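You operate a simulated robot arm through the tools that you are given. There is no shell and no other tool.

The job below is to be done with a simulated robot arm. You get a single attempt, and the scene is never put back.

Task
Charge the 300 ml bottle to about 4 bar from the controller, close its valve, switch the controller off.
Fine: plug the blue hose into the bottle stand before you let air through; set the big black dial to 4 bar, open the middle controller switch and leave both so.

The check looks at the end state, three seconds after you hand in, the way a careful person would. Anything else that was tipped, shoved, dropped, spilled or broken makes it a failure.

Robot
A 7-joint arm with a two-finger parallel gripper, fixed in place. Base frame: the origin is on the floor under the middle of its stand, x ahead of it, y to its left, z up. Lengths are in mm, angles in rad, forces in N, time in s.
It reaches about 1372 mm from its shoulder. Its first joint turns from -2.601 to 2.601 rad. Payload 3.43 kg.
Tool frame: the origin (TCP) lies between the finger pads and is the grasp point; the fingertips stand 30 mm ahead of it; z points along the fingers, y is the line along which they close. The gripper opens to 94 mm. The fingers are 28 mm wide and 10 mm thick; the gripper's body (50 by 96 mm) begins 55 mm behind the TCP.
Orientation is that of the tool frame in the base frame, as a unit quaternion [x, y, z, w]. With the fingers straight down and closing along the base's y, the tool's x points along the base's -x, its y along +y and its z along -z.

Tools
- The arm moves only by the tool step_arm. Its argument "moves" is a list of rows, each a list of 7 numbers: the shift along the base's x, y, z in m, then the turn, a rotation vector about the base's x, y, z in rad, then the closure in counts, from 0 (fully open) to 255 (shut). In form: [[dx, dy, dz, wx, wy, wz, hand], ...]. A call has 1 to 20 rows; each row is the pose to reach, as a shift and turn from the pose commanded when the call began. A row lasts 0.2 s, in which the tool goes at most 50 mm and 0.15 rad; a call with a longer step from one row to the next is refused whole, and so is a gripper value outside its range. Where a pose cannot be reached the arm comes as near as it can. A force on the tool above 80 N (or 10 N above the force at the start of the call, whichever is more), or a blocked arm, ends the call early, and 0.2 s more pass. Each finger travels about 45 mm/s and halts on what it meets, pressing with about 38 N; the grip force reading is that of the motor and also rises with nothing between the fingers. The clock runs only during rows and for 0.2 s after the last one: add rows that repeat a pose to give the fingers time. It gives the time, the measured TCP pose, the force on the tool (base axes), the opening and the grip force at its end, in the units of the frame above (readings bear some noise), with the torque about the TCP (base axes, N m) and any sound that the robot's microphone picked up.
- Cameras (640 x 400 px; columns grow to the right, rows downward): "scene" is fixed at [49.1, 499, 1482.7]; the picture's right is [0.29, -0.96, 0.00], its down [-0.72, -0.22, -0.66] and it looks along [0.63, 0.19, -0.75] (base axes); focal length 214 px, centre (320, 200). "wrist" rides on the gripper at [76, 14, -102] in the tool frame; the picture's right is [-0.18, 0.98, 0.00], its down [-0.75, -0.14, -0.64] and it looks along [-0.63, -0.12, 0.77] (tool axes); focal length 243 px, centre (320, 200). There is no depth. A picture from a camera that has moved, and an enlarged one, comes with that camera's place and axes in the base frame and with its lens.
- camera(camera): a new picture of that camera. It takes no simulated time.
- inspect(camera, box): a new picture of the part [left, top, right, bottom] of that camera's present view, enlarged. It takes no simulated time.
- sign_off(): hands the job in; it is judged then, once.

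Nothing tells you positions but the pictures and the camera data. Unless the task says otherwise, let go and move clear before handing in.

The tools are called by a JSON object that holds its "fn" and its "kwargs". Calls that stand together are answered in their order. step_arm: Moves the arm, as the interface text tells. Its arguments: {"type":"object","properties":{"moves":{"type":"array"}},"required":["moves"]} The other tools are called the same way: camera (camera) takes a picture; inspect (camera, box) takes an enlarged picture of a part of a camera's view; sign_off () hands the job in.

At the start:

```text
clock: 0.0
tool_pos: [578.0, 565.1, 1086.2]
tcp_rot: [0.0, 1.0, 0.001, 0.001]
wrist_force: [0.0, -0.7, 0.4]
torque: [0.03, -0.02, 0.01]
finger_gap: 94.0
gripper_force: 0.0
```

scene: 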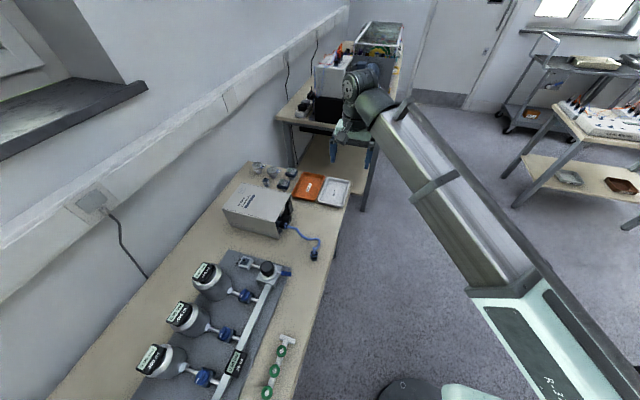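
wrist: 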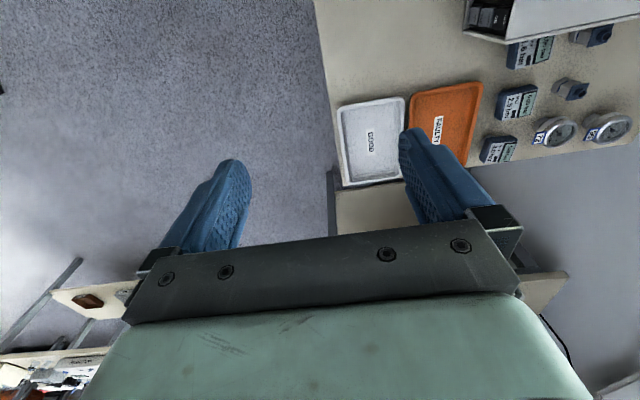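

I see a bench with a grey controller box with a blue hose, a stand with three bottles on a grey plate, and trays. I'll enlarge the views to identify things before moving.

{"fn": "inspect", "kwargs": {"camera": "scene", "box": [200, 150, 360, 270]}}

{"fn": "inspect", "kwargs": {"camera": "scene", "box": [120, 240, 320, 400]}}

{"fn": "inspect", "kwargs": {"camera": "wrist", "box": [320, 0, 640, 200]}}

```text
3.33 times, centred on (280, 210) of scene
camera zoom: at [49.1, 499.0, 1482.7], right [0.29, -0.96, 0.0], down [-0.72, -0.22, -0.66], along [0.63, 0.19, -0.75], focal length 715 px, centre (453, 167)
```

zoom: 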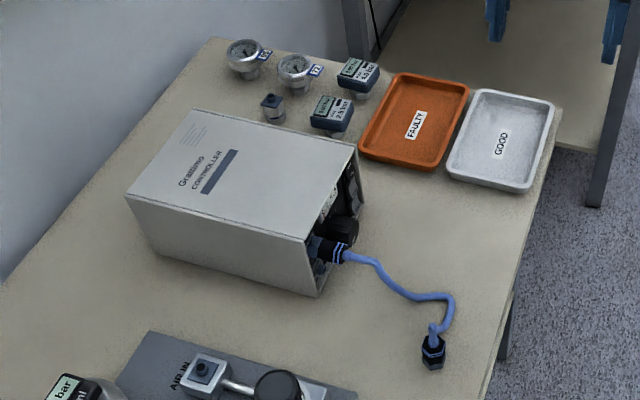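

```text
2.50 times, centred on (220, 320) of scene
camera zoom: at [49.1, 499.0, 1482.7], right [0.29, -0.96, 0.0], down [-0.72, -0.22, -0.66], along [0.63, 0.19, -0.75], focal length 536 px, centre (570, -100)
```

zoom: 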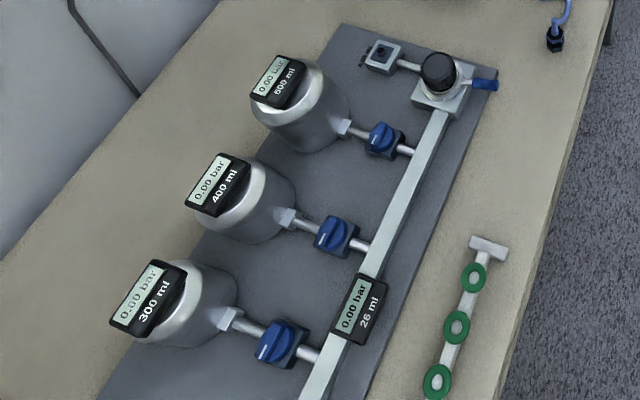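

```text
2.00 times, centred on (480, 100) of wrist
camera zoom: at [503.2, 579.7, 1187.1], right [0.19, 0.98, 0.0], down [0.75, -0.14, 0.64], along [0.63, -0.12, -0.77], focal length 485 px, centre (0, 400)
```

zoom: 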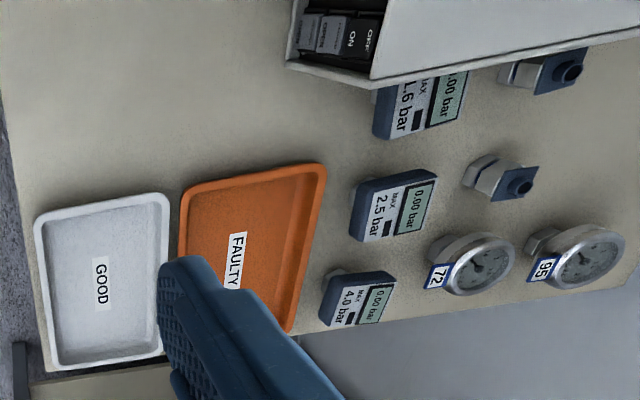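

The controller's front faces the robot side (about y=785, x=436–577). The hose end lies near (403, 629), AIR IN is near (295, 853) and the 300 ml valve near (-16, 784). I'll turn the wrist a quarter turn so its camera looks at the bench, for a better view of the controller's front.

{"fn": "step_arm", "kwargs": {"moves": [[-0.005, -0.007, -0.011, 0, 0, 0.1309, 0], [-0.01, -0.014, -0.022, 0, 0, 0.2618, 0], [-0.015, -0.021, -0.033, 0, 0, 0.3927, 0], [-0.02, -0.028, -0.044, 0, 0, 0.5236, 0], [-0.025, -0.035, -0.055, 0, 0, 0.6545, 0], [-0.03, -0.042, -0.066, 0, 0, 0.7854, 0], [-0.035, -0.049, -0.077, 0, 0, 0.9163, 0], [-0.04, -0.056, -0.088, 0, 0, 1.0472, 0], [-0.045, -0.063, -0.099, 0, 0, 1.1781, 0], [-0.05, -0.07, -0.11, 0, 0, 1.309, 0], [-0.055, -0.077, -0.121, 0, 0, 1.4399, 0], [-0.06, -0.085, -0.136, 0, 0, 1.5708, 0], [-0.06, -0.085, -0.136, 0, 0, 1.5708, 0]]}}

{"fn": "camera", "kwargs": {"camera": "wrist"}}

{"fn": "camera", "kwargs": {"camera": "scene"}}

```text
clock: 2.8
tool_pos: [520.6, 480.0, 950.6]
tcp_rot: [-0.707, 0.708, 0.0, 0.0]
wrist_force: [0.7, 0.0, -0.4]
torque: [0.0, -0.01, 0.05]
finger_gap: 94.0
gripper_force: 0.1
```

```text
taken
camera wrist: at [506.0, 404.0, 1051.9], right [-0.98, 0.18, 0.0], down [0.14, 0.75, 0.64], along [0.12, 0.63, -0.77], focal length 243 px, centre (320, 200)
```

wrist: 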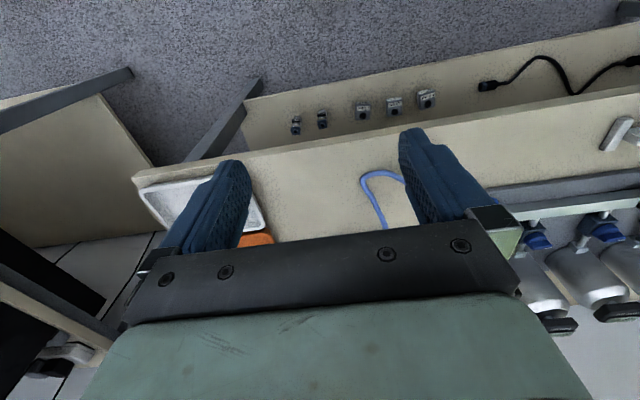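

```text
taken
```

scene: 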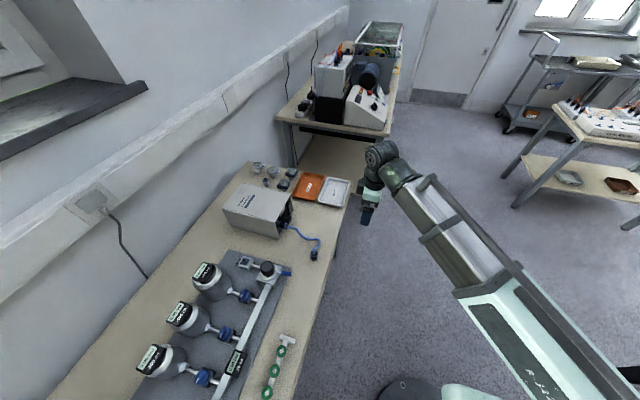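

The quarter turn worked, but in this attitude the gripper body hides the controller panel. I'll turn back and point the fingers horizontally at the panel, which puts the camera upright above them.

{"fn": "step_arm", "kwargs": {"moves": [[0, 0, 0, 0, 0, -0.1309, 0], [0, 0, 0, 0, 0, -0.2618, 0], [0, 0, 0, 0, 0, -0.3927, 0], [0, 0, 0, 0, 0, -0.5236, 0], [0, 0, 0, 0, 0, -0.6545, 0], [0, 0, 0, 0, 0, -0.7854, 0], [0, 0, 0, 0, 0, -0.9163, 0], [0, 0, 0, 0, 0, -1.0472, 0], [0, 0, 0, 0, 0, -1.1781, 0], [0, 0, 0, 0, 0, -1.309, 0], [0, 0, 0, 0, 0, -1.4399, 0], [0, 0, 0, 0, 0, -1.5708, 0], [0, 0, 0, 0, 0, -1.5708, 0]]}}

{"fn": "step_arm", "kwargs": {"moves": [[0, 0, 0, 0.0806, 0.0806, -0.0806, 0], [0, 0, 0, 0.1612, 0.1612, -0.1612, 0], [0, 0, 0, 0.2418, 0.2418, -0.2418, 0], [0, 0, 0, 0.3225, 0.3225, -0.3225, 0], [0, 0, 0, 0.4031, 0.4031, -0.4031, 0], [0, 0, 0, 0.4837, 0.4837, -0.4837, 0], [0, 0, 0, 0.5643, 0.5643, -0.5643, 0], [0, 0, 0, 0.6449, 0.6449, -0.6449, 0], [0, 0, 0, 0.7255, 0.7255, -0.7255, 0], [0, 0, 0, 0.8061, 0.8061, -0.8061, 0], [0, 0, 0, 0.8867, 0.8867, -0.8867, 0], [0, 0, 0, 0.9674, 0.9674, -0.9674, 0], [0, 0, 0, 1.048, 1.048, -1.048, 0], [0, 0, 0, 1.1286, 1.1286, -1.1286, 0], [0, 0, 0, 1.2092, 1.2092, -1.2092, 0], [0, 0, 0, 1.2092, 1.2092, -1.2092, 0]]}}

{"fn": "camera", "kwargs": {"camera": "wrist"}}

{"fn": "camera", "kwargs": {"camera": "scene"}}

```text
clock: 5.6
tool_pos: [520.3, 480.4, 950.0]
tcp_rot: [0.002, 1.0, 0.0, 0.001]
wrist_force: [-0.2, -1.1, 0.8]
torque: [-0.01, 0.0, -0.01]
finger_gap: 93.8
gripper_force: 0.1
```

```text
clock: 9.0
tool_pos: [519.7, 481.6, 949.1]
tcp_rot: [-0.5, -0.499, -0.5, 0.501]
wrist_force: [-0.2, -0.3, -0.1]
torque: [-0.02, 0.03, 0.0]
finger_gap: 94.0
gripper_force: 0.1
```

```text
taken
camera wrist: at [533.9, 378.2, 1024.5], right [0.98, 0.0, -0.19], down [-0.14, -0.64, -0.75], along [-0.12, 0.77, -0.63], focal length 243 px, centre (320, 200)
```

wrist: 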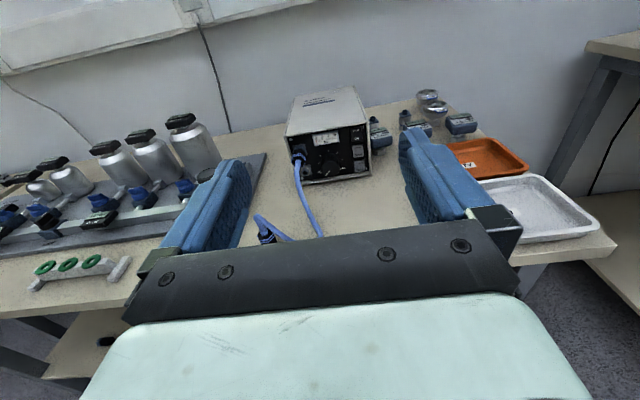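

```text
taken
```

scene: 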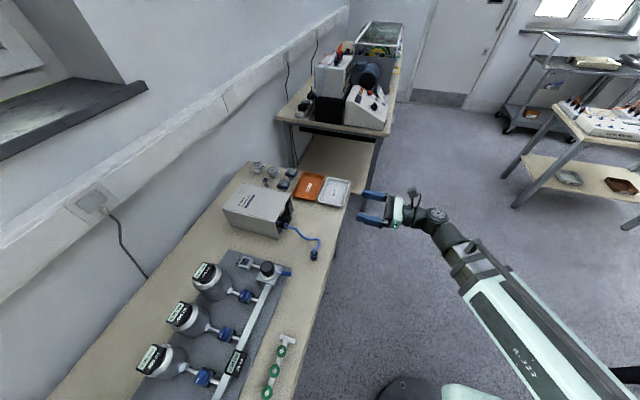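

Now the controller's front panel is in view, with a dial, switches and the blue hose. I'll enlarge it along with the bottle stand.

{"fn": "inspect", "kwargs": {"camera": "wrist", "box": [280, 80, 380, 190]}}

{"fn": "inspect", "kwargs": {"camera": "wrist", "box": [0, 100, 300, 280]}}

```text
3.64 times, centred on (330, 135) of wrist
camera zoom: at [533.9, 378.2, 1024.5], right [0.98, 0.0, -0.19], down [-0.14, -0.64, -0.75], along [-0.12, 0.77, -0.63], focal length 882 px, centre (284, 436)
```

zoom: 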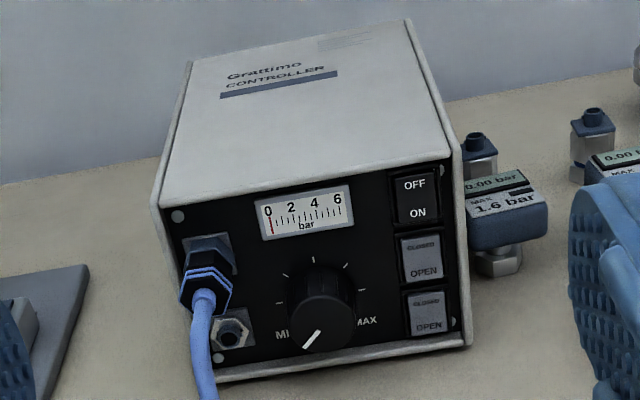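

```text
2.13 times, centred on (150, 190) of wrist
camera zoom: at [533.9, 378.2, 1024.5], right [0.98, 0.0, -0.19], down [-0.14, -0.64, -0.75], along [-0.12, 0.77, -0.63], focal length 518 px, centre (683, 221)
```

zoom: 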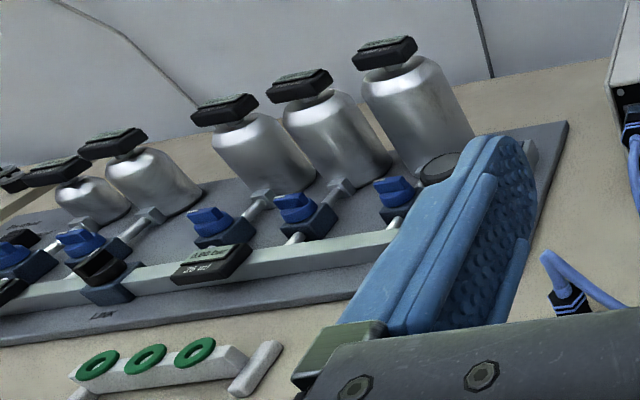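

The panel has a gauge (0–6 bar), a black MIN–MAX dial, an ON/OFF rocker on top and two CLOSED/OPEN rockers; the hose sits in the upper outlet. Next I'll move the camera left to survey the bottle stand, including the bottles beyond the "LINK" valve.

{"fn": "step_arm", "kwargs": {"moves": [[-0.03, 0, 0, -0.04, 0, 0, 0], [-0.06, 0, 0, -0.08, 0, 0, 0], [-0.09, 0, 0, -0.12, 0, 0, 0], [-0.12, 0, 0, -0.16, 0, 0, 0], [-0.15, 0, 0, -0.2, 0, 0, 0], [-0.18, 0, 0, -0.24, 0, 0, 0], [-0.21, 0, 0, -0.28, 0, 0, 0], [-0.24, 0, 0, -0.32, 0, 0, 0], [-0.27, 0, 0, -0.36, 0, 0, 0], [-0.3, 0, 0, -0.4, 0, 0, 0], [-0.33, 0, 0, -0.44, 0, 0, 0], [-0.36, 0, 0, -0.48, 0, 0, 0], [-0.39, 0, 0, -0.52, 0, 0, 0], [-0.39, 0, 0, -0.52, 0, 0, 0]]}}

{"fn": "camera", "kwargs": {"camera": "wrist"}}

{"fn": "camera", "kwargs": {"camera": "scene"}}

```text
clock: 12.0
tool_pos: [179.5, 656.9, 988.6]
tcp_rot: [0.612, 0.611, 0.355, -0.354]
wrist_force: [0.0, 0.0, -0.6]
torque: [-0.02, 0.02, 0.0]
finger_gap: 93.9
gripper_force: 0.1
out of reach, approached as far as the arm can: row 2, 3, 4, 5, 6, 7, 8, 9, 10, 11, 12, 13, 14
```

```text
taken
camera wrist: at [194.0, 605.2, 1104.4], right [0.98, -0.09, -0.16], down [-0.14, -0.93, -0.33], along [-0.12, 0.35, -0.93], focal length 243 px, centre (320, 200)
```

wrist: 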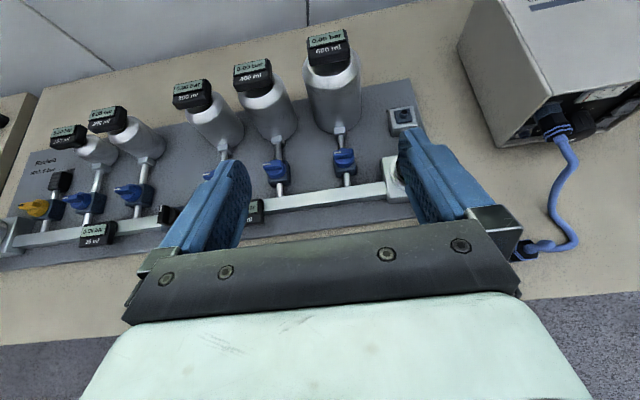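

```text
taken
```

scene: 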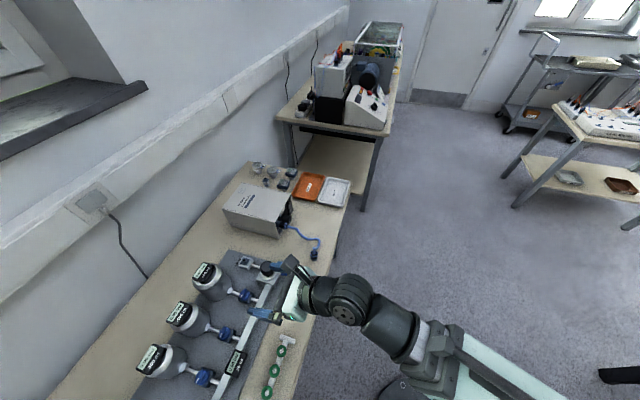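

From here the whole stand is visible: three bottles to the right, two further left, and a yellow valve. I'll enlarge the labels and the valve positions.

{"fn": "inspect", "kwargs": {"camera": "wrist", "box": [0, 80, 240, 270]}}

{"fn": "inspect", "kwargs": {"camera": "wrist", "box": [160, 20, 440, 220]}}

{"fn": "inspect", "kwargs": {"camera": "wrist", "box": [0, 140, 120, 260]}}

{"fn": "inspect", "kwargs": {"camera": "wrist", "box": [460, 60, 640, 280]}}

```text
2.11 times, centred on (120, 175) of wrist
camera zoom: at [194.0, 605.2, 1104.4], right [0.98, -0.09, -0.16], down [-0.14, -0.93, -0.33], along [-0.12, 0.35, -0.93], focal length 511 px, centre (741, 253)
```

zoom: 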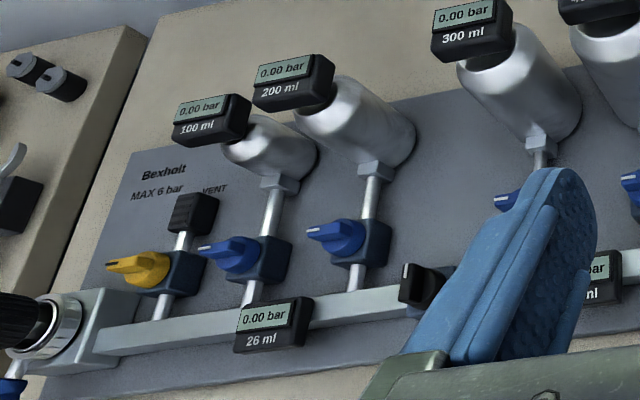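

```text
2.00 times, centred on (300, 120) of wrist
camera zoom: at [194.0, 605.2, 1104.4], right [0.98, -0.09, -0.16], down [-0.14, -0.93, -0.33], along [-0.12, 0.35, -0.93], focal length 485 px, centre (360, 360)
```

zoom: 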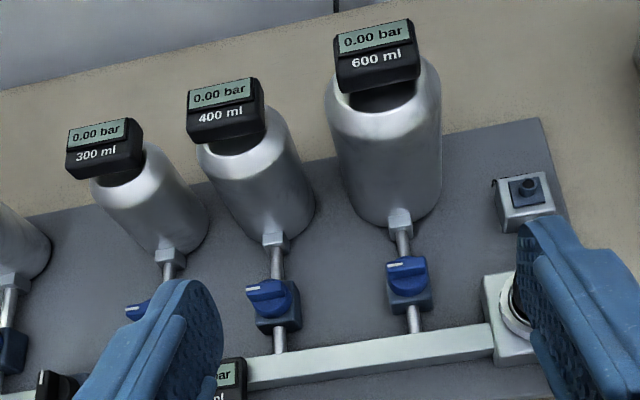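

```text
3.33 times, centred on (60, 200) of wrist
camera zoom: at [194.0, 605.2, 1104.4], right [0.98, -0.09, -0.16], down [-0.14, -0.93, -0.33], along [-0.12, 0.35, -0.93], focal length 809 px, centre (1187, 200)
```

zoom: 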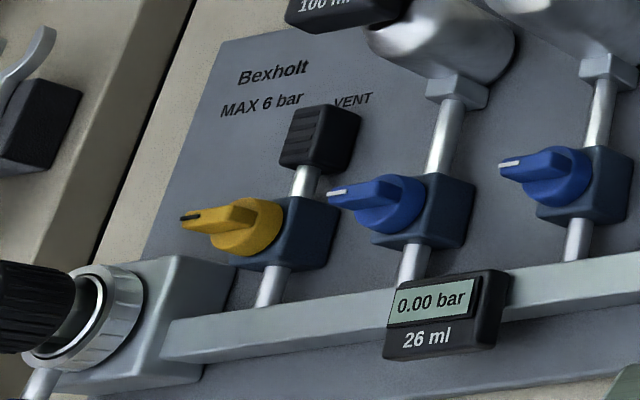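

```text
1.82 times, centred on (550, 170) of wrist
camera zoom: at [194.0, 605.2, 1104.4], right [0.98, -0.09, -0.16], down [-0.14, -0.93, -0.33], along [-0.12, 0.35, -0.93], focal length 441 px, centre (-98, 254)
```

zoom: 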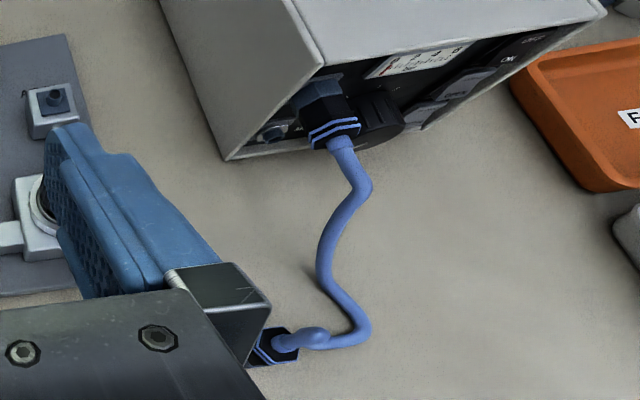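

All bottle valves and the yellow vent handles lie across their pipes (closed), and the bottles are 100, 200, 300, 400 and 600 ml. The last move was partly out of reach, so I'll check which pose is treated as commanded with a small upward move.

{"fn": "step_arm", "kwargs": {"moves": [[0, 0, 0.02, 0, 0, 0, 0], [0, 0, 0.02, 0, 0, 0, 0]]}}

```text
clock: 12.6
tool_pos: [180.7, 657.2, 1009.6]
tcp_rot: [0.612, 0.612, 0.354, -0.355]
wrist_force: [-0.1, -0.3, -0.8]
torque: [-0.03, 0.0, 0.01]
finger_gap: 94.1
gripper_force: 0.1
```

The commanded pose tracks the reached pose, so relative moves are reliable. I'll shift right so the AIR IN end of the stand shows between the fingers.

{"fn": "step_arm", "kwargs": {"moves": [[0.04, 0, 0, 0, 0, 0, 0], [0.08, 0, 0, 0, 0, 0, 0], [0.12, 0, -0.03, 0, 0, 0, 0], [0.15, -0.015, -0.06, 0, 0, 0, 0], [0.15, -0.015, -0.06, 0, 0, 0, 0]]}}

{"fn": "camera", "kwargs": {"camera": "wrist"}}

{"fn": "inspect", "kwargs": {"camera": "wrist", "box": [220, 60, 420, 220]}}

```text
clock: 13.8
tool_pos: [333.1, 642.9, 952.8]
tcp_rot: [0.612, 0.611, 0.355, -0.354]
wrist_force: [0.5, 0.3, 0.5]
torque: [-0.05, -0.03, -0.01]
finger_gap: 93.9
gripper_force: 0.0
```

```text
taken
camera wrist: at [348.0, 590.4, 1068.0], right [0.98, -0.09, -0.16], down [-0.14, -0.93, -0.34], along [-0.12, 0.35, -0.93], focal length 243 px, centre (320, 200)
```

wrist: 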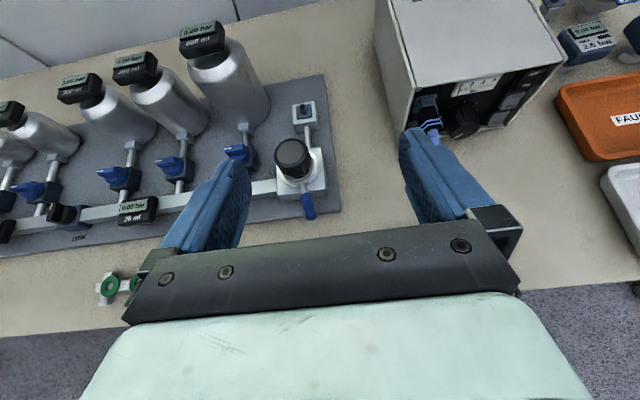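

```text
2.50 times, centred on (320, 140) of wrist
camera zoom: at [348.0, 590.4, 1068.0], right [0.98, -0.09, -0.16], down [-0.14, -0.93, -0.34], along [-0.12, 0.35, -0.93], focal length 606 px, centre (320, 350)
```

zoom: 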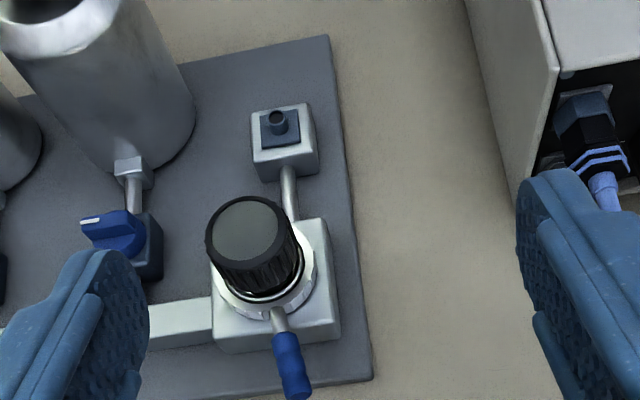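

The AIR IN block carries an upright nipple on a blue square. I'll take a closer look at the black-capped block beside it, the hose end, and the controller switches.

{"fn": "inspect", "kwargs": {"camera": "scene", "box": [230, 245, 300, 295]}}

{"fn": "inspect", "kwargs": {"camera": "scene", "box": [280, 215, 350, 265]}}

{"fn": "inspect", "kwargs": {"camera": "wrist", "box": [400, 60, 560, 170]}}

{"fn": "inspect", "kwargs": {"camera": "wrist", "box": [0, 120, 200, 270]}}

```text
8.00 times, centred on (265, 270) of scene
camera zoom: at [49.1, 499.0, 1482.7], right [0.29, -0.96, 0.0], down [-0.72, -0.22, -0.66], along [0.63, 0.19, -0.75], focal length 1716 px, centre (760, -360)
```

zoom: 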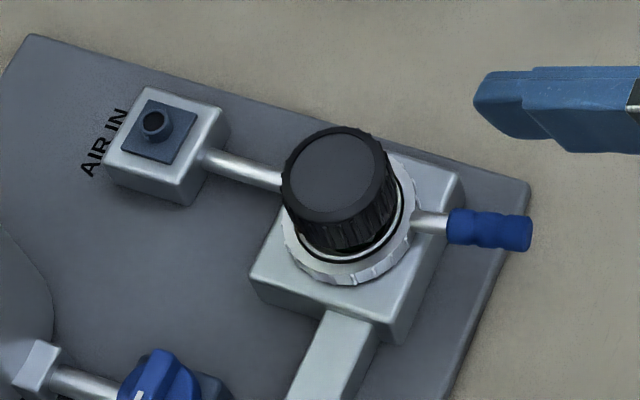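

```text
8.00 times, centred on (315, 240) of scene
camera zoom: at [49.1, 499.0, 1482.7], right [0.29, -0.96, 0.0], down [-0.72, -0.22, -0.66], along [0.63, 0.19, -0.75], focal length 1716 px, centre (360, -120)
```

zoom: 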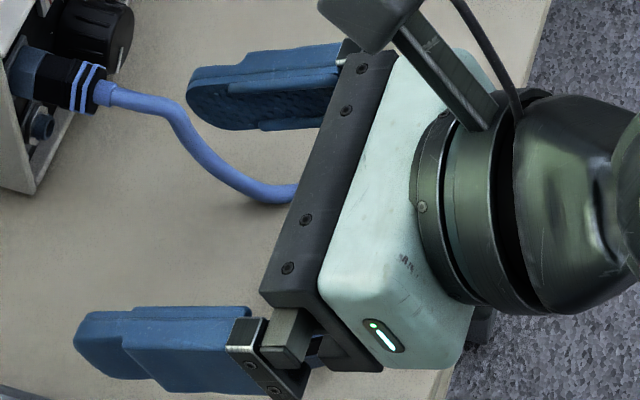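

```text
3.64 times, centred on (480, 115) of wrist
camera zoom: at [348.0, 590.4, 1068.0], right [0.98, -0.09, -0.16], down [-0.14, -0.93, -0.34], along [-0.12, 0.35, -0.93], focal length 882 px, centre (-262, 509)
```

zoom: 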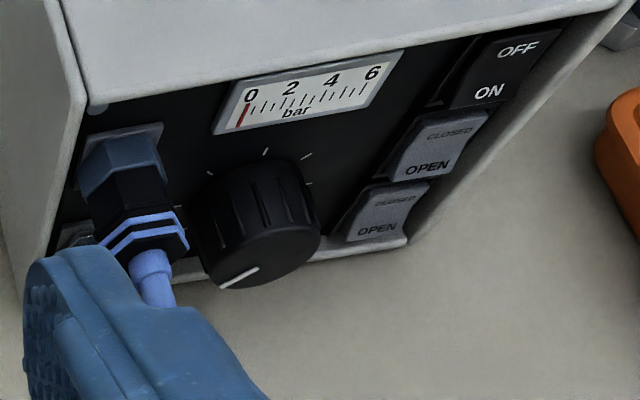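

```text
2.67 times, centred on (100, 195) of wrist
camera zoom: at [348.0, 590.4, 1068.0], right [0.98, -0.09, -0.16], down [-0.14, -0.93, -0.34], along [-0.12, 0.35, -0.93], focal length 647 px, centre (907, 213)
```

zoom: 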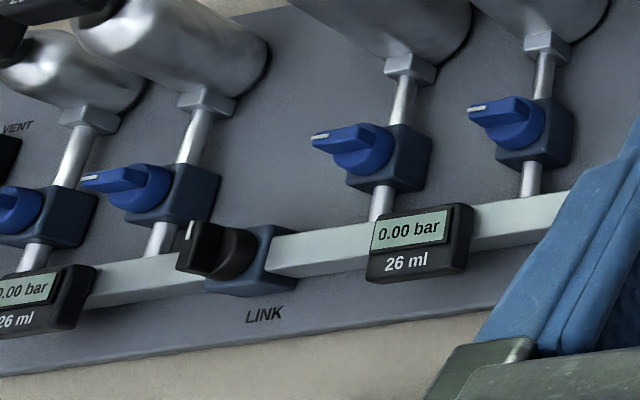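

Triangulating puts the AIR IN nipple top near (299, 856, 772), the black cap top near (285, 755, 805) and the middle OPEN rocker near (565, 787, 783). I'll drop the camera over the hose end to see exactly how its coupler lies.

{"fn": "step_arm", "kwargs": {"moves": [[0.02, -0.02, -0.02, 0, 0, 0, 0], [0.04, -0.046, -0.05, 0, 0, 0, 0], [0.057, -0.046, -0.08, 0, 0, 0, 0], [0.057, -0.046, -0.11, 0, 0, 0, 0], [0.057, -0.046, -0.11, 0, 0, 0, 0]]}}

{"fn": "camera", "kwargs": {"camera": "wrist"}}

{"fn": "inspect", "kwargs": {"camera": "wrist", "box": [230, 60, 430, 220]}}

```text
clock: 15.0
tool_pos: [394.5, 595.7, 842.9]
tcp_rot: [0.612, 0.611, 0.355, -0.354]
wrist_force: [0.6, 0.3, 0.2]
torque: [0.01, -0.02, -0.02]
finger_gap: 94.0
gripper_force: 0.1
```

```text
taken
camera wrist: at [408.5, 543.6, 958.7], right [0.98, -0.09, -0.16], down [-0.14, -0.93, -0.34], along [-0.12, 0.35, -0.93], focal length 243 px, centre (320, 200)
```

wrist: 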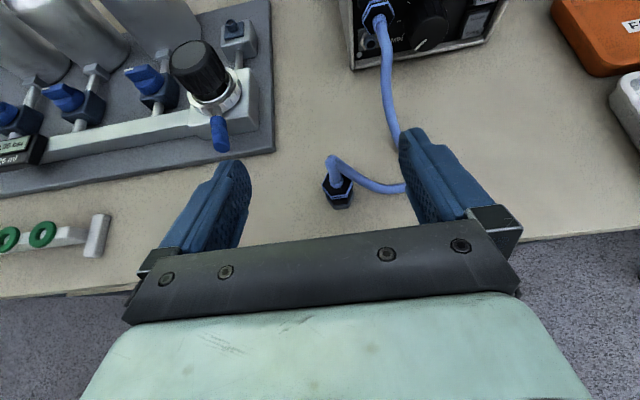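

```text
2.50 times, centred on (330, 140) of wrist
camera zoom: at [408.5, 543.6, 958.7], right [0.98, -0.09, -0.16], down [-0.14, -0.93, -0.34], along [-0.12, 0.35, -0.93], focal length 606 px, centre (295, 350)
```

zoom: 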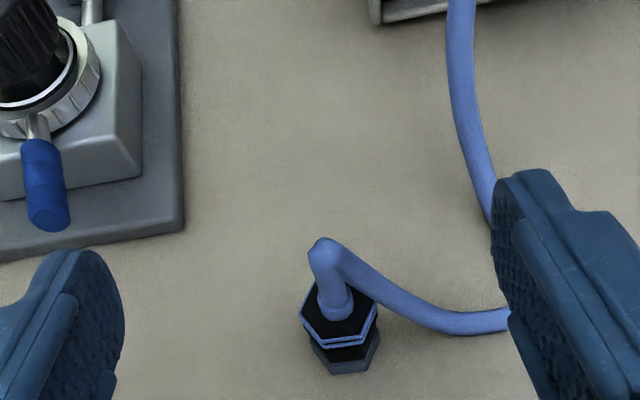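

The hose coupler stands upright on the bench near (400, 628), open end down, with the hose arching out of its top. That means I can grip it, lift it and lower it straight onto the nipple. I'll zoom in on its hex faces before choosing a grip angle.

{"fn": "inspect", "kwargs": {"camera": "wrist", "box": [310, 140, 380, 215]}}

{"fn": "inspect", "kwargs": {"camera": "scene", "box": [290, 220, 340, 270]}}

{"fn": "inspect", "kwargs": {"camera": "wrist", "box": [340, 0, 480, 80]}}

```text
5.33 times, centred on (345, 178) of wrist
camera zoom: at [408.5, 543.6, 958.7], right [0.98, -0.09, -0.16], down [-0.14, -0.93, -0.34], along [-0.12, 0.35, -0.93], focal length 1294 px, centre (187, 320)
```

zoom: 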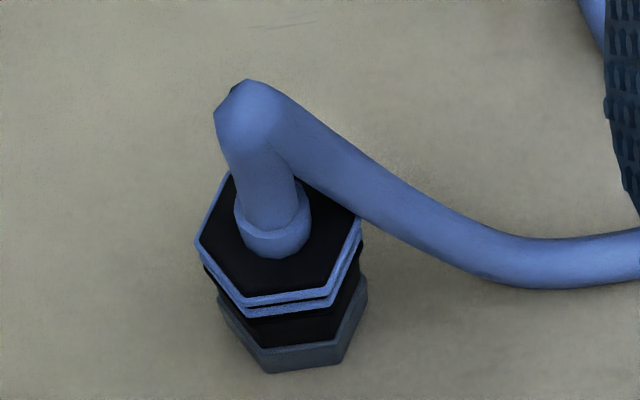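

```text
8.00 times, centred on (315, 245) of scene
camera zoom: at [49.1, 499.0, 1482.7], right [0.29, -0.96, 0.0], down [-0.72, -0.22, -0.66], along [0.63, 0.19, -0.75], focal length 1716 px, centre (360, -160)
```

zoom: 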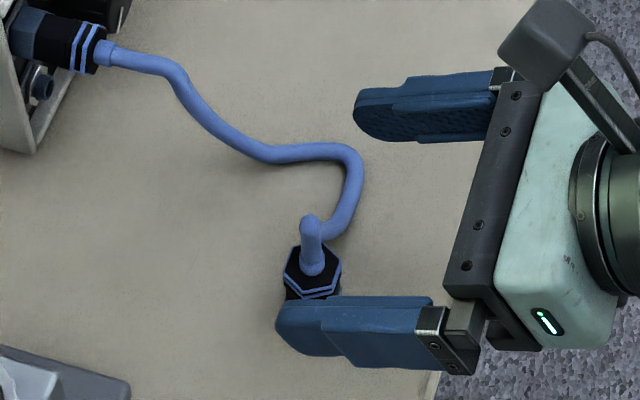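

```text
4.57 times, centred on (410, 40) of wrist
camera zoom: at [408.5, 543.6, 958.7], right [0.98, -0.09, -0.16], down [-0.14, -0.93, -0.34], along [-0.12, 0.35, -0.93], focal length 1109 px, centre (-91, 931)
```

zoom: 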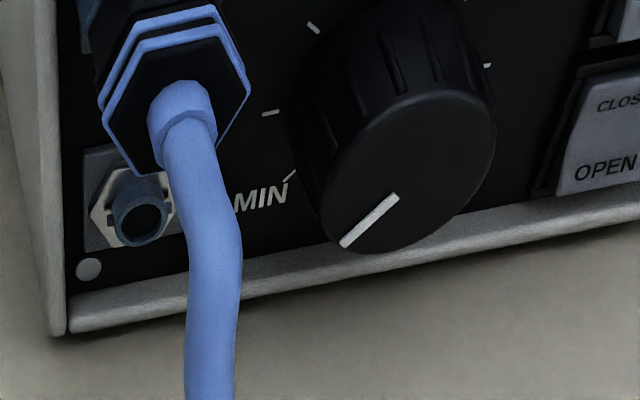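

The coupler's flats face ±y and the hose falls away towards +x, so I'll grip it from the -x side, tilted down, with the fingers closing along y. First I'll raise the arm and turn it so the fingers point towards +x.

{"fn": "step_arm", "kwargs": {"moves": [[0, 0, 0.02, 0, 0, -0.1309, 0], [0, 0, 0.04, 0, 0, -0.2618, 0], [-0.007, 0.003, 0.05, 0, 0, -0.3927, 0], [-0.014, 0.006, 0.05, 0, 0, -0.5236, 0], [-0.021, 0.01, 0.05, 0, 0, -0.6545, 0], [-0.028, 0.013, 0.05, 0, 0, -0.7854, 0], [-0.035, 0.016, 0.05, 0, 0, -0.9163, 0], [-0.042, 0.02, 0.05, 0, 0, -1.0472, 0], [-0.049, 0.023, 0.05, 0, 0, -1.1781, 0], [-0.056, 0.026, 0.05, 0, 0, -1.309, 0], [-0.063, 0.03, 0.05, 0, 0, -1.4399, 0], [-0.067, 0.033, 0.05, 0, 0, -1.5708, 0], [-0.067, 0.033, 0.05, 0, 0, -1.5708, 0]]}}

{"fn": "camera", "kwargs": {"camera": "scene"}}

```text
clock: 17.8
tool_pos: [382.1, 599.6, 892.6]
tcp_rot: [0.735, 0.457, 0.425, -0.265]
wrist_force: [0.7, 0.0, 0.0]
torque: [-0.06, 0.01, -0.01]
finger_gap: 93.9
gripper_force: 0.0
out of reach, approached as far as the arm can: row 4, 5, 6, 7, 8, 9, 10, 11, 12, 13
```

```text
taken
```

scene: 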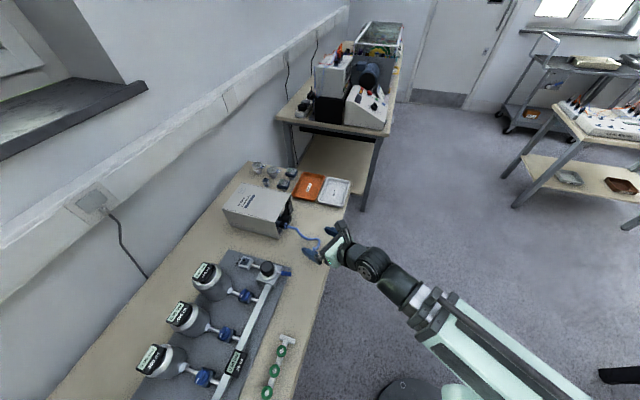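

The arm can't turn the fingers that far towards +x from this side. I'll return to fingers-down and swing the wrist round the other way.

{"fn": "step_arm", "kwargs": {"moves": [[0, -0.004, 0.01, -0.117, 0.058, 0, 0], [0, -0.008, 0.02, -0.235, 0.1155, 0, 0], [0, -0.012, 0.03, -0.352, 0.173, 0, 0], [0, -0.016, 0.04, -0.4695, 0.231, 0, 0], [0, -0.02, 0.05, -0.587, 0.289, 0, 0], [0, -0.024, 0.055, -0.704, 0.3465, 0, 0], [0, -0.028, 0.06, -0.822, 0.404, 0, 0], [0, -0.03, 0.06, -0.939, 0.462, 0, 0], [0, -0.03, 0.06, -0.939, 0.462, 0, 0]]}}

{"fn": "step_arm", "kwargs": {"moves": [[0, 0, 0, 0, 0, 0.14, 0], [0, 0, 0, 0, 0, 0.28, 0], [0, 0, 0, 0, 0, 0.42, 0], [0, 0, 0, 0, 0, 0.56, 0], [0, 0, 0, 0, 0, 0.7, 0], [0, 0, 0, 0, 0, 0.84, 0], [0, 0, 0, 0, 0, 0.98, 0], [0, 0, 0, 0, 0, 1.12, 0], [0, 0, 0, 0, 0, 1.26, 0], [0, 0, 0, 0, 0, 1.4, 0], [0, 0, 0, 0, 0, 1.54, 0], [0, 0, 0, 0, 0, 1.68, 0], [0, 0, 0, 0, 0, 1.82, 0], [0, 0, 0, 0, 0, 1.96, 0], [0, 0, 0, 0, 0, 2.028, 0], [0, 0, 0, 0, 0, 2.028, 0]]}}

```text
clock: 19.8
tool_pos: [401.3, 552.7, 949.7]
tcp_rot: [0.843, 0.538, 0.002, -0.001]
wrist_force: [-0.8, -0.5, -0.3]
torque: [0.02, -0.01, 0.01]
finger_gap: 93.8
gripper_force: 0.0
out of reach, approached as far as the arm can: row 2, 3, 4, 5, 6, 7, 8, 9
```

```text
clock: 23.2
tool_pos: [400.8, 553.8, 949.4]
tcp_rot: [0.0, 1.0, 0.0, -0.001]
wrist_force: [0.0, -0.5, -0.1]
torque: [-0.01, 0.01, 0.01]
finger_gap: 93.9
gripper_force: 0.0
```

The tool is back in its starting attitude over (401, 554). Now I'll try turning it another half turn in the positive direction.

{"fn": "step_arm", "kwargs": {"moves": [[0, 0, 0, 0, 0, 0.14, 0], [0, 0, 0, 0, 0, 0.28, 0], [0, 0, 0, 0, 0, 0.42, 0], [0, 0, 0, 0, 0, 0.56, 0], [0, 0, 0, 0, 0, 0.7, 0], [0, 0, 0, 0, 0, 0.84, 0], [0, 0, 0, 0, 0, 0.98, 0], [0, 0, 0, 0, 0, 1.12, 0], [0, 0, 0, 0, 0, 1.26, 0], [0, 0, 0, 0, 0, 1.4, 0], [0, 0, 0, 0, 0, 1.5708, 0], [0, 0, 0, 0, 0, 1.5708, 0]]}}

{"fn": "step_arm", "kwargs": {"moves": [[0, 0, 0, 0, 0, 0.14, 0], [0, 0, 0, 0, 0, 0.28, 0], [0, 0, 0, 0, 0, 0.42, 0], [0, 0, 0, 0, 0, 0.56, 0], [0, 0, 0, 0, 0, 0.7, 0], [0, 0, 0, 0, 0, 0.84, 0], [0, 0, 0, 0, 0, 0.98, 0], [0, 0, 0, 0, 0, 1.12, 0], [0, 0, 0, 0, 0, 1.26, 0], [0, 0, 0, 0, 0, 1.4, 0], [0, 0, 0, 0, 0, 1.5708, 0], [0, 0, 0, 0, 0, 1.5708, 0]]}}

{"fn": "camera", "kwargs": {"camera": "wrist"}}

{"fn": "camera", "kwargs": {"camera": "scene"}}

```text
refused: row 11 steps farther than a row can; nothing moved
```

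```text
refused: row 11 steps farther than a row can; nothing moved
```

```text
taken
camera wrist: at [325.4, 567.3, 1052.0], right [0.18, 0.98, 0.0], down [0.76, -0.14, 0.64], along [0.63, -0.12, -0.77], focal length 243 px, centre (320, 200)
```

wrist: 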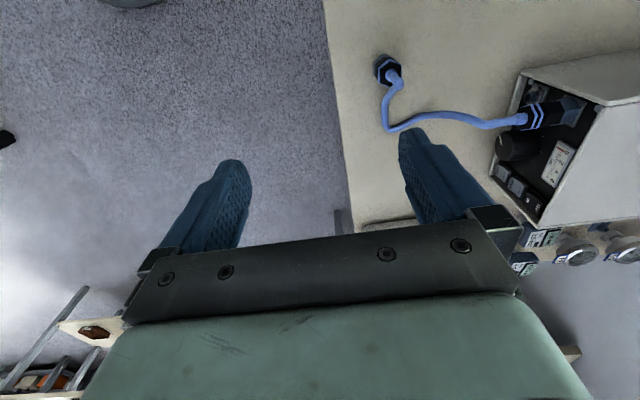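

```text
taken
```

scene: 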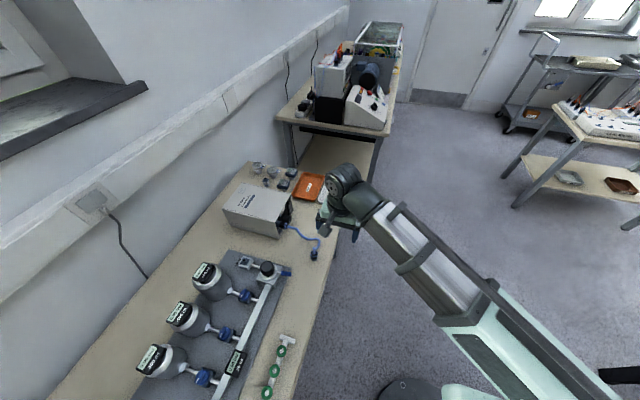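

That call was refused because of one oversized step. I'll repeat it with even steps.

{"fn": "step_arm", "kwargs": {"moves": [[0, 0, 0, 0, 0, 0.143, 0], [0, 0, 0, 0, 0, 0.286, 0], [0, 0, 0, 0, 0, 0.428, 0], [0, 0, 0, 0, 0, 0.571, 0], [0, 0, 0, 0, 0, 0.714, 0], [0, 0, 0, 0, 0, 0.857, 0], [0, 0, 0, 0, 0, 1.0, 0], [0, 0, 0, 0, 0, 1.142, 0], [0, 0, 0, 0, 0, 1.285, 0], [0, 0, 0, 0, 0, 1.428, 0], [0, 0, 0, 0, 0, 1.5708, 0], [0, 0, 0, 0, 0, 1.5708, 0]]}}

{"fn": "step_arm", "kwargs": {"moves": [[0, 0, 0, 0, 0, 0.143, 0], [0, 0, 0, 0, 0, 0.286, 0], [0, 0, 0, 0, 0, 0.428, 0], [0, 0, 0, 0, 0, 0.571, 0], [0, 0, 0, 0, 0, 0.714, 0], [0, 0, 0, 0, 0, 0.857, 0], [0, 0, 0, 0, 0, 1.0, 0], [0, 0, 0, 0, 0, 1.142, 0], [0, 0, 0, 0, 0, 1.285, 0], [0, 0, 0, 0, 0, 1.428, 0], [0, 0, 0, 0, 0, 1.5708, 0], [0, 0, 0, 0, 0, 1.5708, 0]]}}

{"fn": "camera", "kwargs": {"camera": "wrist"}}

{"fn": "camera", "kwargs": {"camera": "scene"}}

```text
clock: 25.8
tool_pos: [401.2, 553.6, 950.8]
tcp_rot: [-0.707, 0.707, -0.002, -0.001]
wrist_force: [-0.1, 0.1, -0.4]
torque: [-0.04, 0.02, 0.04]
finger_gap: 94.0
gripper_force: 0.0
```

```text
clock: 28.4
tool_pos: [400.6, 554.0, 948.5]
tcp_rot: [1.0, -0.001, 0.002, 0.001]
wrist_force: [-0.5, -0.2, 0.1]
torque: [-0.01, -0.02, -0.04]
finger_gap: 94.2
gripper_force: 0.0
```

```text
taken
camera wrist: at [476.5, 539.2, 1051.5], right [-0.18, -0.98, 0.0], down [-0.76, 0.14, 0.64], along [-0.63, 0.12, -0.77], focal length 243 px, centre (320, 200)
```

wrist: 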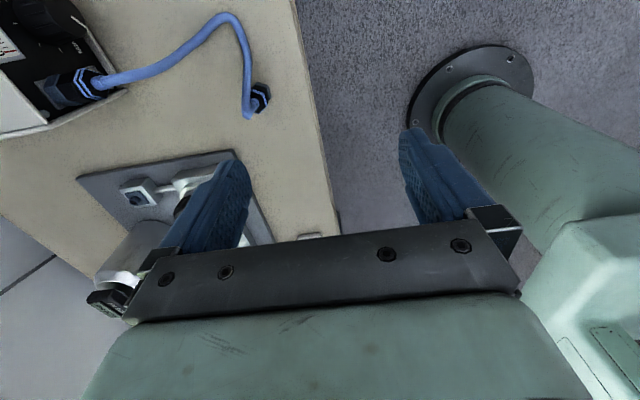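

```text
taken
```

scene: 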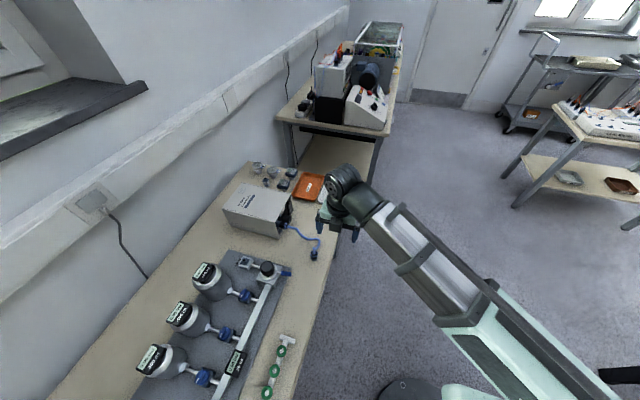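

The half turn worked. Now I'll tilt the fingers 30° towards +x and go to a point about 100 mm back from the coupler along the approach line.

{"fn": "step_arm", "kwargs": {"moves": [[-0.01, 0.012, 0, 0, -0.131, 0, 0], [-0.02, 0.025, 0, 0, -0.262, 0, 0], [-0.03, 0.037, 0, 0, -0.393, 0, 0], [-0.04, 0.05, 0, 0, -0.5236, 0, 0], [-0.05, 0.062, -0.03, 0, -0.5236, 0, 0], [-0.058, 0.0744, -0.06, 0, -0.5236, 0, 0], [-0.058, 0.0744, -0.06, 0, -0.5236, 0, 0]]}}

{"fn": "camera", "kwargs": {"camera": "wrist"}}

{"fn": "inspect", "kwargs": {"camera": "scene", "box": [250, 170, 410, 290]}}

```text
clock: 30.0
tool_pos: [343.7, 627.4, 888.8]
tcp_rot: [0.965, -0.001, 0.261, 0.001]
wrist_force: [-0.4, -0.1, 0.0]
torque: [-0.01, -0.02, 0.0]
finger_gap: 94.0
gripper_force: 0.2
```

```text
taken
camera wrist: at [357.7, 612.6, 1014.4], right [-0.16, -0.98, -0.09], down [-0.97, 0.14, 0.17], along [-0.16, 0.12, -0.98], focal length 243 px, centre (320, 200)
```

wrist: 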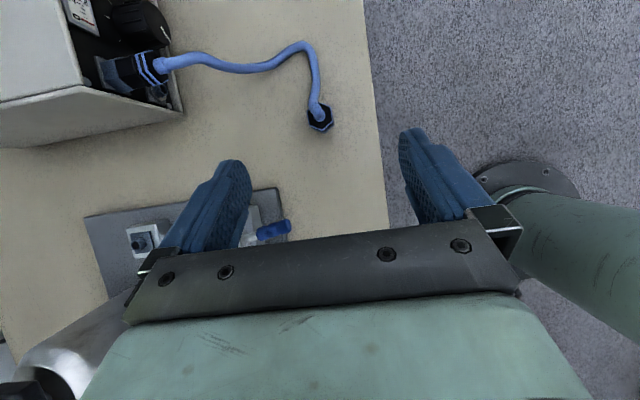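

```text
3.33 times, centred on (330, 230) of scene
camera zoom: at [49.1, 499.0, 1482.7], right [0.29, -0.96, 0.0], down [-0.72, -0.22, -0.66], along [0.63, 0.19, -0.75], focal length 715 px, centre (287, 100)
```

zoom: 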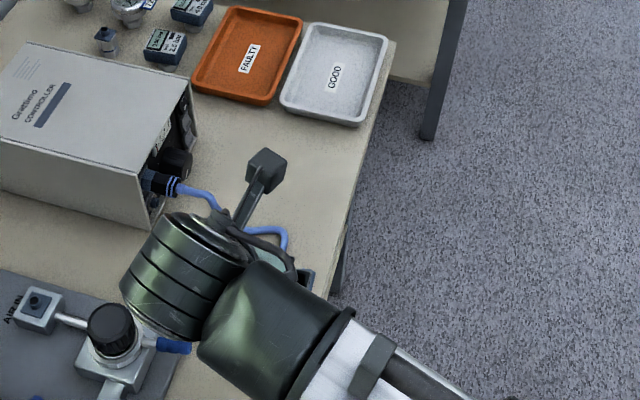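

This attitude is reachable and the coupler is clearly in view. I'll zoom in to refine its position.

{"fn": "inspect", "kwargs": {"camera": "wrist", "box": [285, 80, 355, 150]}}

{"fn": "inspect", "kwargs": {"camera": "wrist", "box": [60, 0, 340, 260]}}

```text
5.71 times, centred on (320, 115) of wrist
camera zoom: at [357.7, 612.6, 1014.4], right [-0.16, -0.98, -0.09], down [-0.97, 0.14, 0.17], along [-0.16, 0.12, -0.98], focal length 1386 px, centre (320, 686)
```

zoom: 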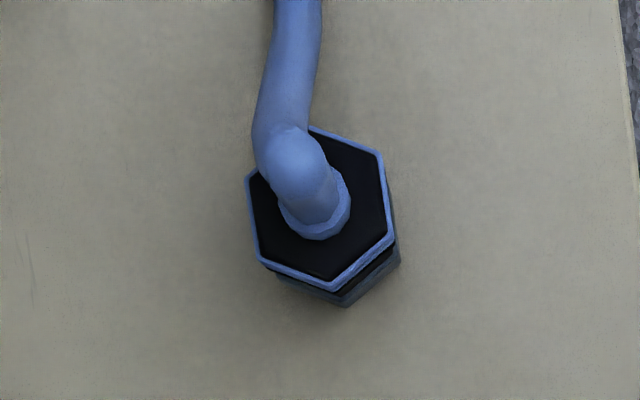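

```text
1.54 times, centred on (200, 130) of wrist
camera zoom: at [357.7, 612.6, 1014.4], right [-0.16, -0.98, -0.09], down [-0.97, 0.14, 0.17], along [-0.16, 0.12, -0.98], focal length 373 px, centre (505, 308)
```

zoom: 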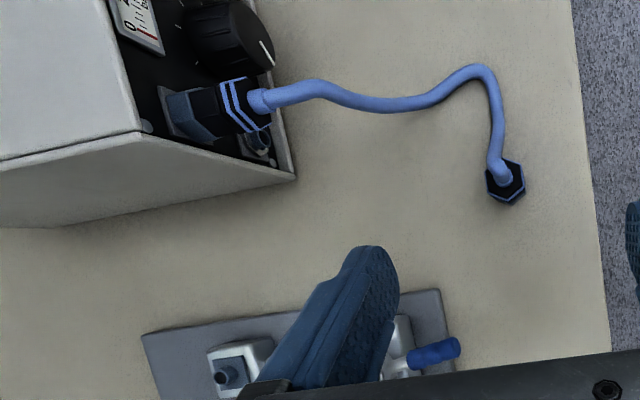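

The coupler centre is confirmed at about (400, 629), top z≈760 and bench z≈720. I'll come in along the tilted approach line with the fingers open, stopping at the grip point.

{"fn": "step_arm", "kwargs": {"moves": [[-0.001, 0.0016, -0.02, 0, 0, 0, 0], [-0.001, 0.0016, -0.041, 0, 0, 0, 0], [0.009, 0.0016, -0.0585, 0, 0, 0, 0], [0.019, 0.0016, -0.0757, 0, 0, 0, 0], [0.029, 0.0016, -0.093, 0, 0, 0, 0], [0.039, 0.0016, -0.1105, 0, 0, 0, 0], [0.0488, 0.0016, -0.1278, 0, 0, 0, 0], [0.0488, 0.0016, -0.1278, 0, 0, 0, 0]]}}

{"fn": "camera", "kwargs": {"camera": "wrist"}}

{"fn": "inspect", "kwargs": {"camera": "scene", "box": [250, 190, 380, 290]}}

```text
clock: 31.8
tool_pos: [391.2, 629.9, 763.0]
tcp_rot: [0.965, -0.001, 0.262, 0.0]
wrist_force: [-7.4, 1.0, 15.2]
torque: [-0.73, 0.19, -0.41]
finger_gap: 93.4
gripper_force: 0.0
```

```text
taken
camera wrist: at [406.1, 614.0, 888.6], right [-0.16, -0.98, -0.09], down [-0.97, 0.14, 0.17], along [-0.16, 0.12, -0.98], focal length 243 px, centre (320, 200)
```

wrist: 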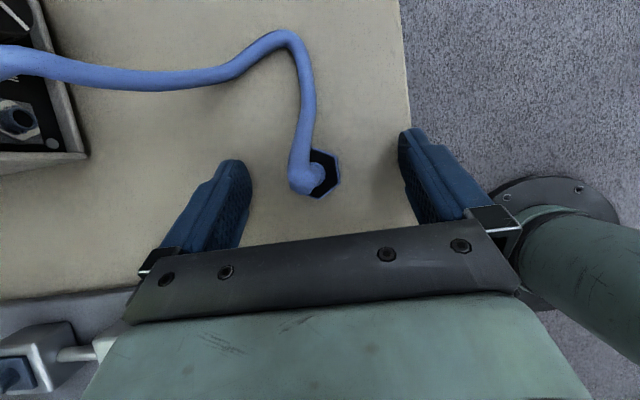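

```text
4.00 times, centred on (315, 240) of scene
camera zoom: at [49.1, 499.0, 1482.7], right [0.29, -0.96, 0.0], down [-0.72, -0.22, -0.66], along [0.63, 0.19, -0.75], focal length 858 px, centre (340, 40)
```

zoom: 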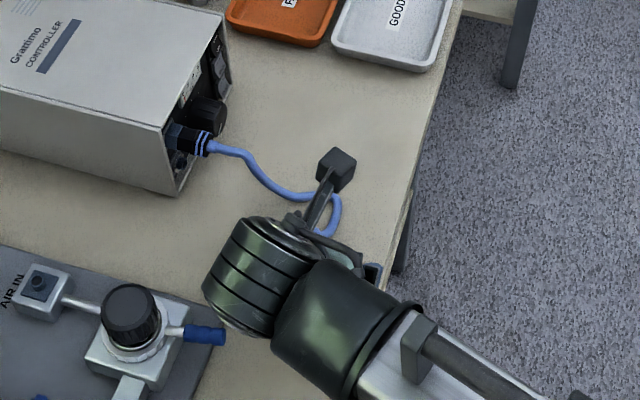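

A fingertip is touching the bench, so the bench is nearer z≈727. I'll lift 6 mm and then close on the coupler.

{"fn": "step_arm", "kwargs": {"moves": [[0, 0, 0.003, 0, 0, 0, 0], [0, -0.001, 0.007, 0, 0, 0, 0], [0, -0.001, 0.007, 0, 0, 0, 0]]}}

{"fn": "step_arm", "kwargs": {"moves": [[0, 0, 0, 0, 0, 0, 255], [0, 0, 0, 0, 0, 0, 255], [0, 0, 0, 0, 0, 0, 255], [0, 0, 0, 0, 0, 0, 255], [0, 0, 0, 0, 0, 0, 255], [0, 0, 0, 0, 0, 0, 255], [0, 0, 0, 0, 0, 0, 255]]}}

{"fn": "camera", "kwargs": {"camera": "wrist"}}

```text
clock: 32.6
tool_pos: [393.0, 630.1, 768.2]
tcp_rot: [0.965, 0.0, 0.261, 0.0]
wrist_force: [0.5, -0.3, -1.2]
torque: [-0.01, 0.0, 0.02]
finger_gap: 94.0
gripper_force: 0.1
```

```text
clock: 34.2
tool_pos: [392.3, 628.8, 768.7]
tcp_rot: [0.965, -0.002, 0.261, 0.001]
wrist_force: [1.0, 4.8, 7.6]
torque: [0.13, -0.09, 0.01]
finger_gap: 23.1
gripper_force: 37.7
```

```text
taken
camera wrist: at [406.8, 614.1, 894.6], right [-0.16, -0.98, -0.09], down [-0.97, 0.14, 0.17], along [-0.16, 0.12, -0.98], focal length 243 px, centre (320, 200)
```

wrist: 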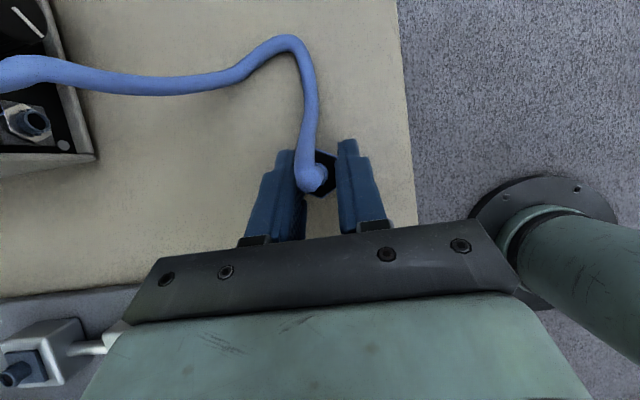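

The grip is good: 23.1 mm gap, 38 N. I'll lift straight up and check that the coupler comes with the gripper.

{"fn": "step_arm", "kwargs": {"moves": [[0, 0, 0.02, 0, 0, 0, 255], [0, 0.01, 0.04, 0, 0, 0, 255], [-0.005, 0.03, 0.065, 0, 0, 0, 255], [-0.01, 0.05, 0.09, 0, 0, 0, 255], [-0.01, 0.05, 0.09, 0, 0, 0, 255]]}}

{"fn": "camera", "kwargs": {"camera": "wrist"}}

{"fn": "inspect", "kwargs": {"camera": "scene", "box": [220, 180, 380, 300]}}

```text
clock: 35.4
tool_pos: [382.1, 676.0, 859.0]
tcp_rot: [0.966, -0.001, 0.26, 0.001]
wrist_force: [-0.6, 0.0, -0.6]
torque: [0.01, 0.0, -0.01]
finger_gap: 23.3
gripper_force: 38.1
```

```text
taken
camera wrist: at [396.4, 662.6, 983.9], right [-0.16, -0.98, -0.09], down [-0.97, 0.14, 0.18], along [-0.16, 0.12, -0.98], focal length 243 px, centre (320, 200)
```

wrist: 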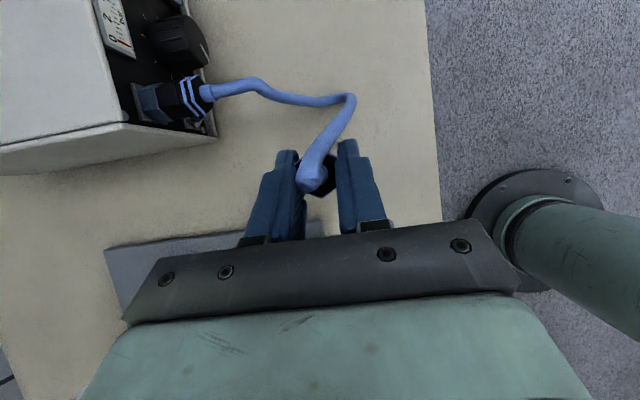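

```text
3.33 times, centred on (300, 240) of scene
camera zoom: at [49.1, 499.0, 1482.7], right [0.29, -0.96, 0.0], down [-0.72, -0.22, -0.66], along [0.63, 0.19, -0.75], focal length 715 px, centre (387, 67)
```

zoom: 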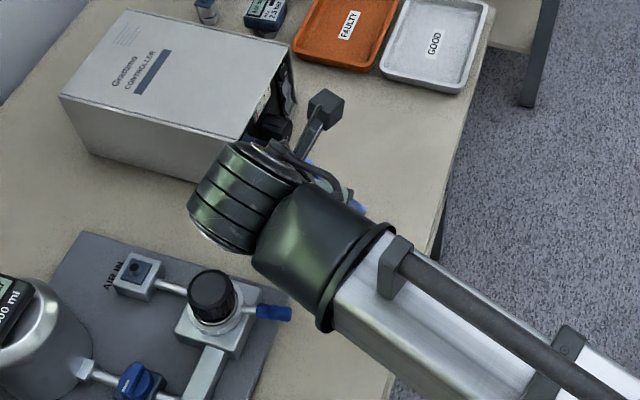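

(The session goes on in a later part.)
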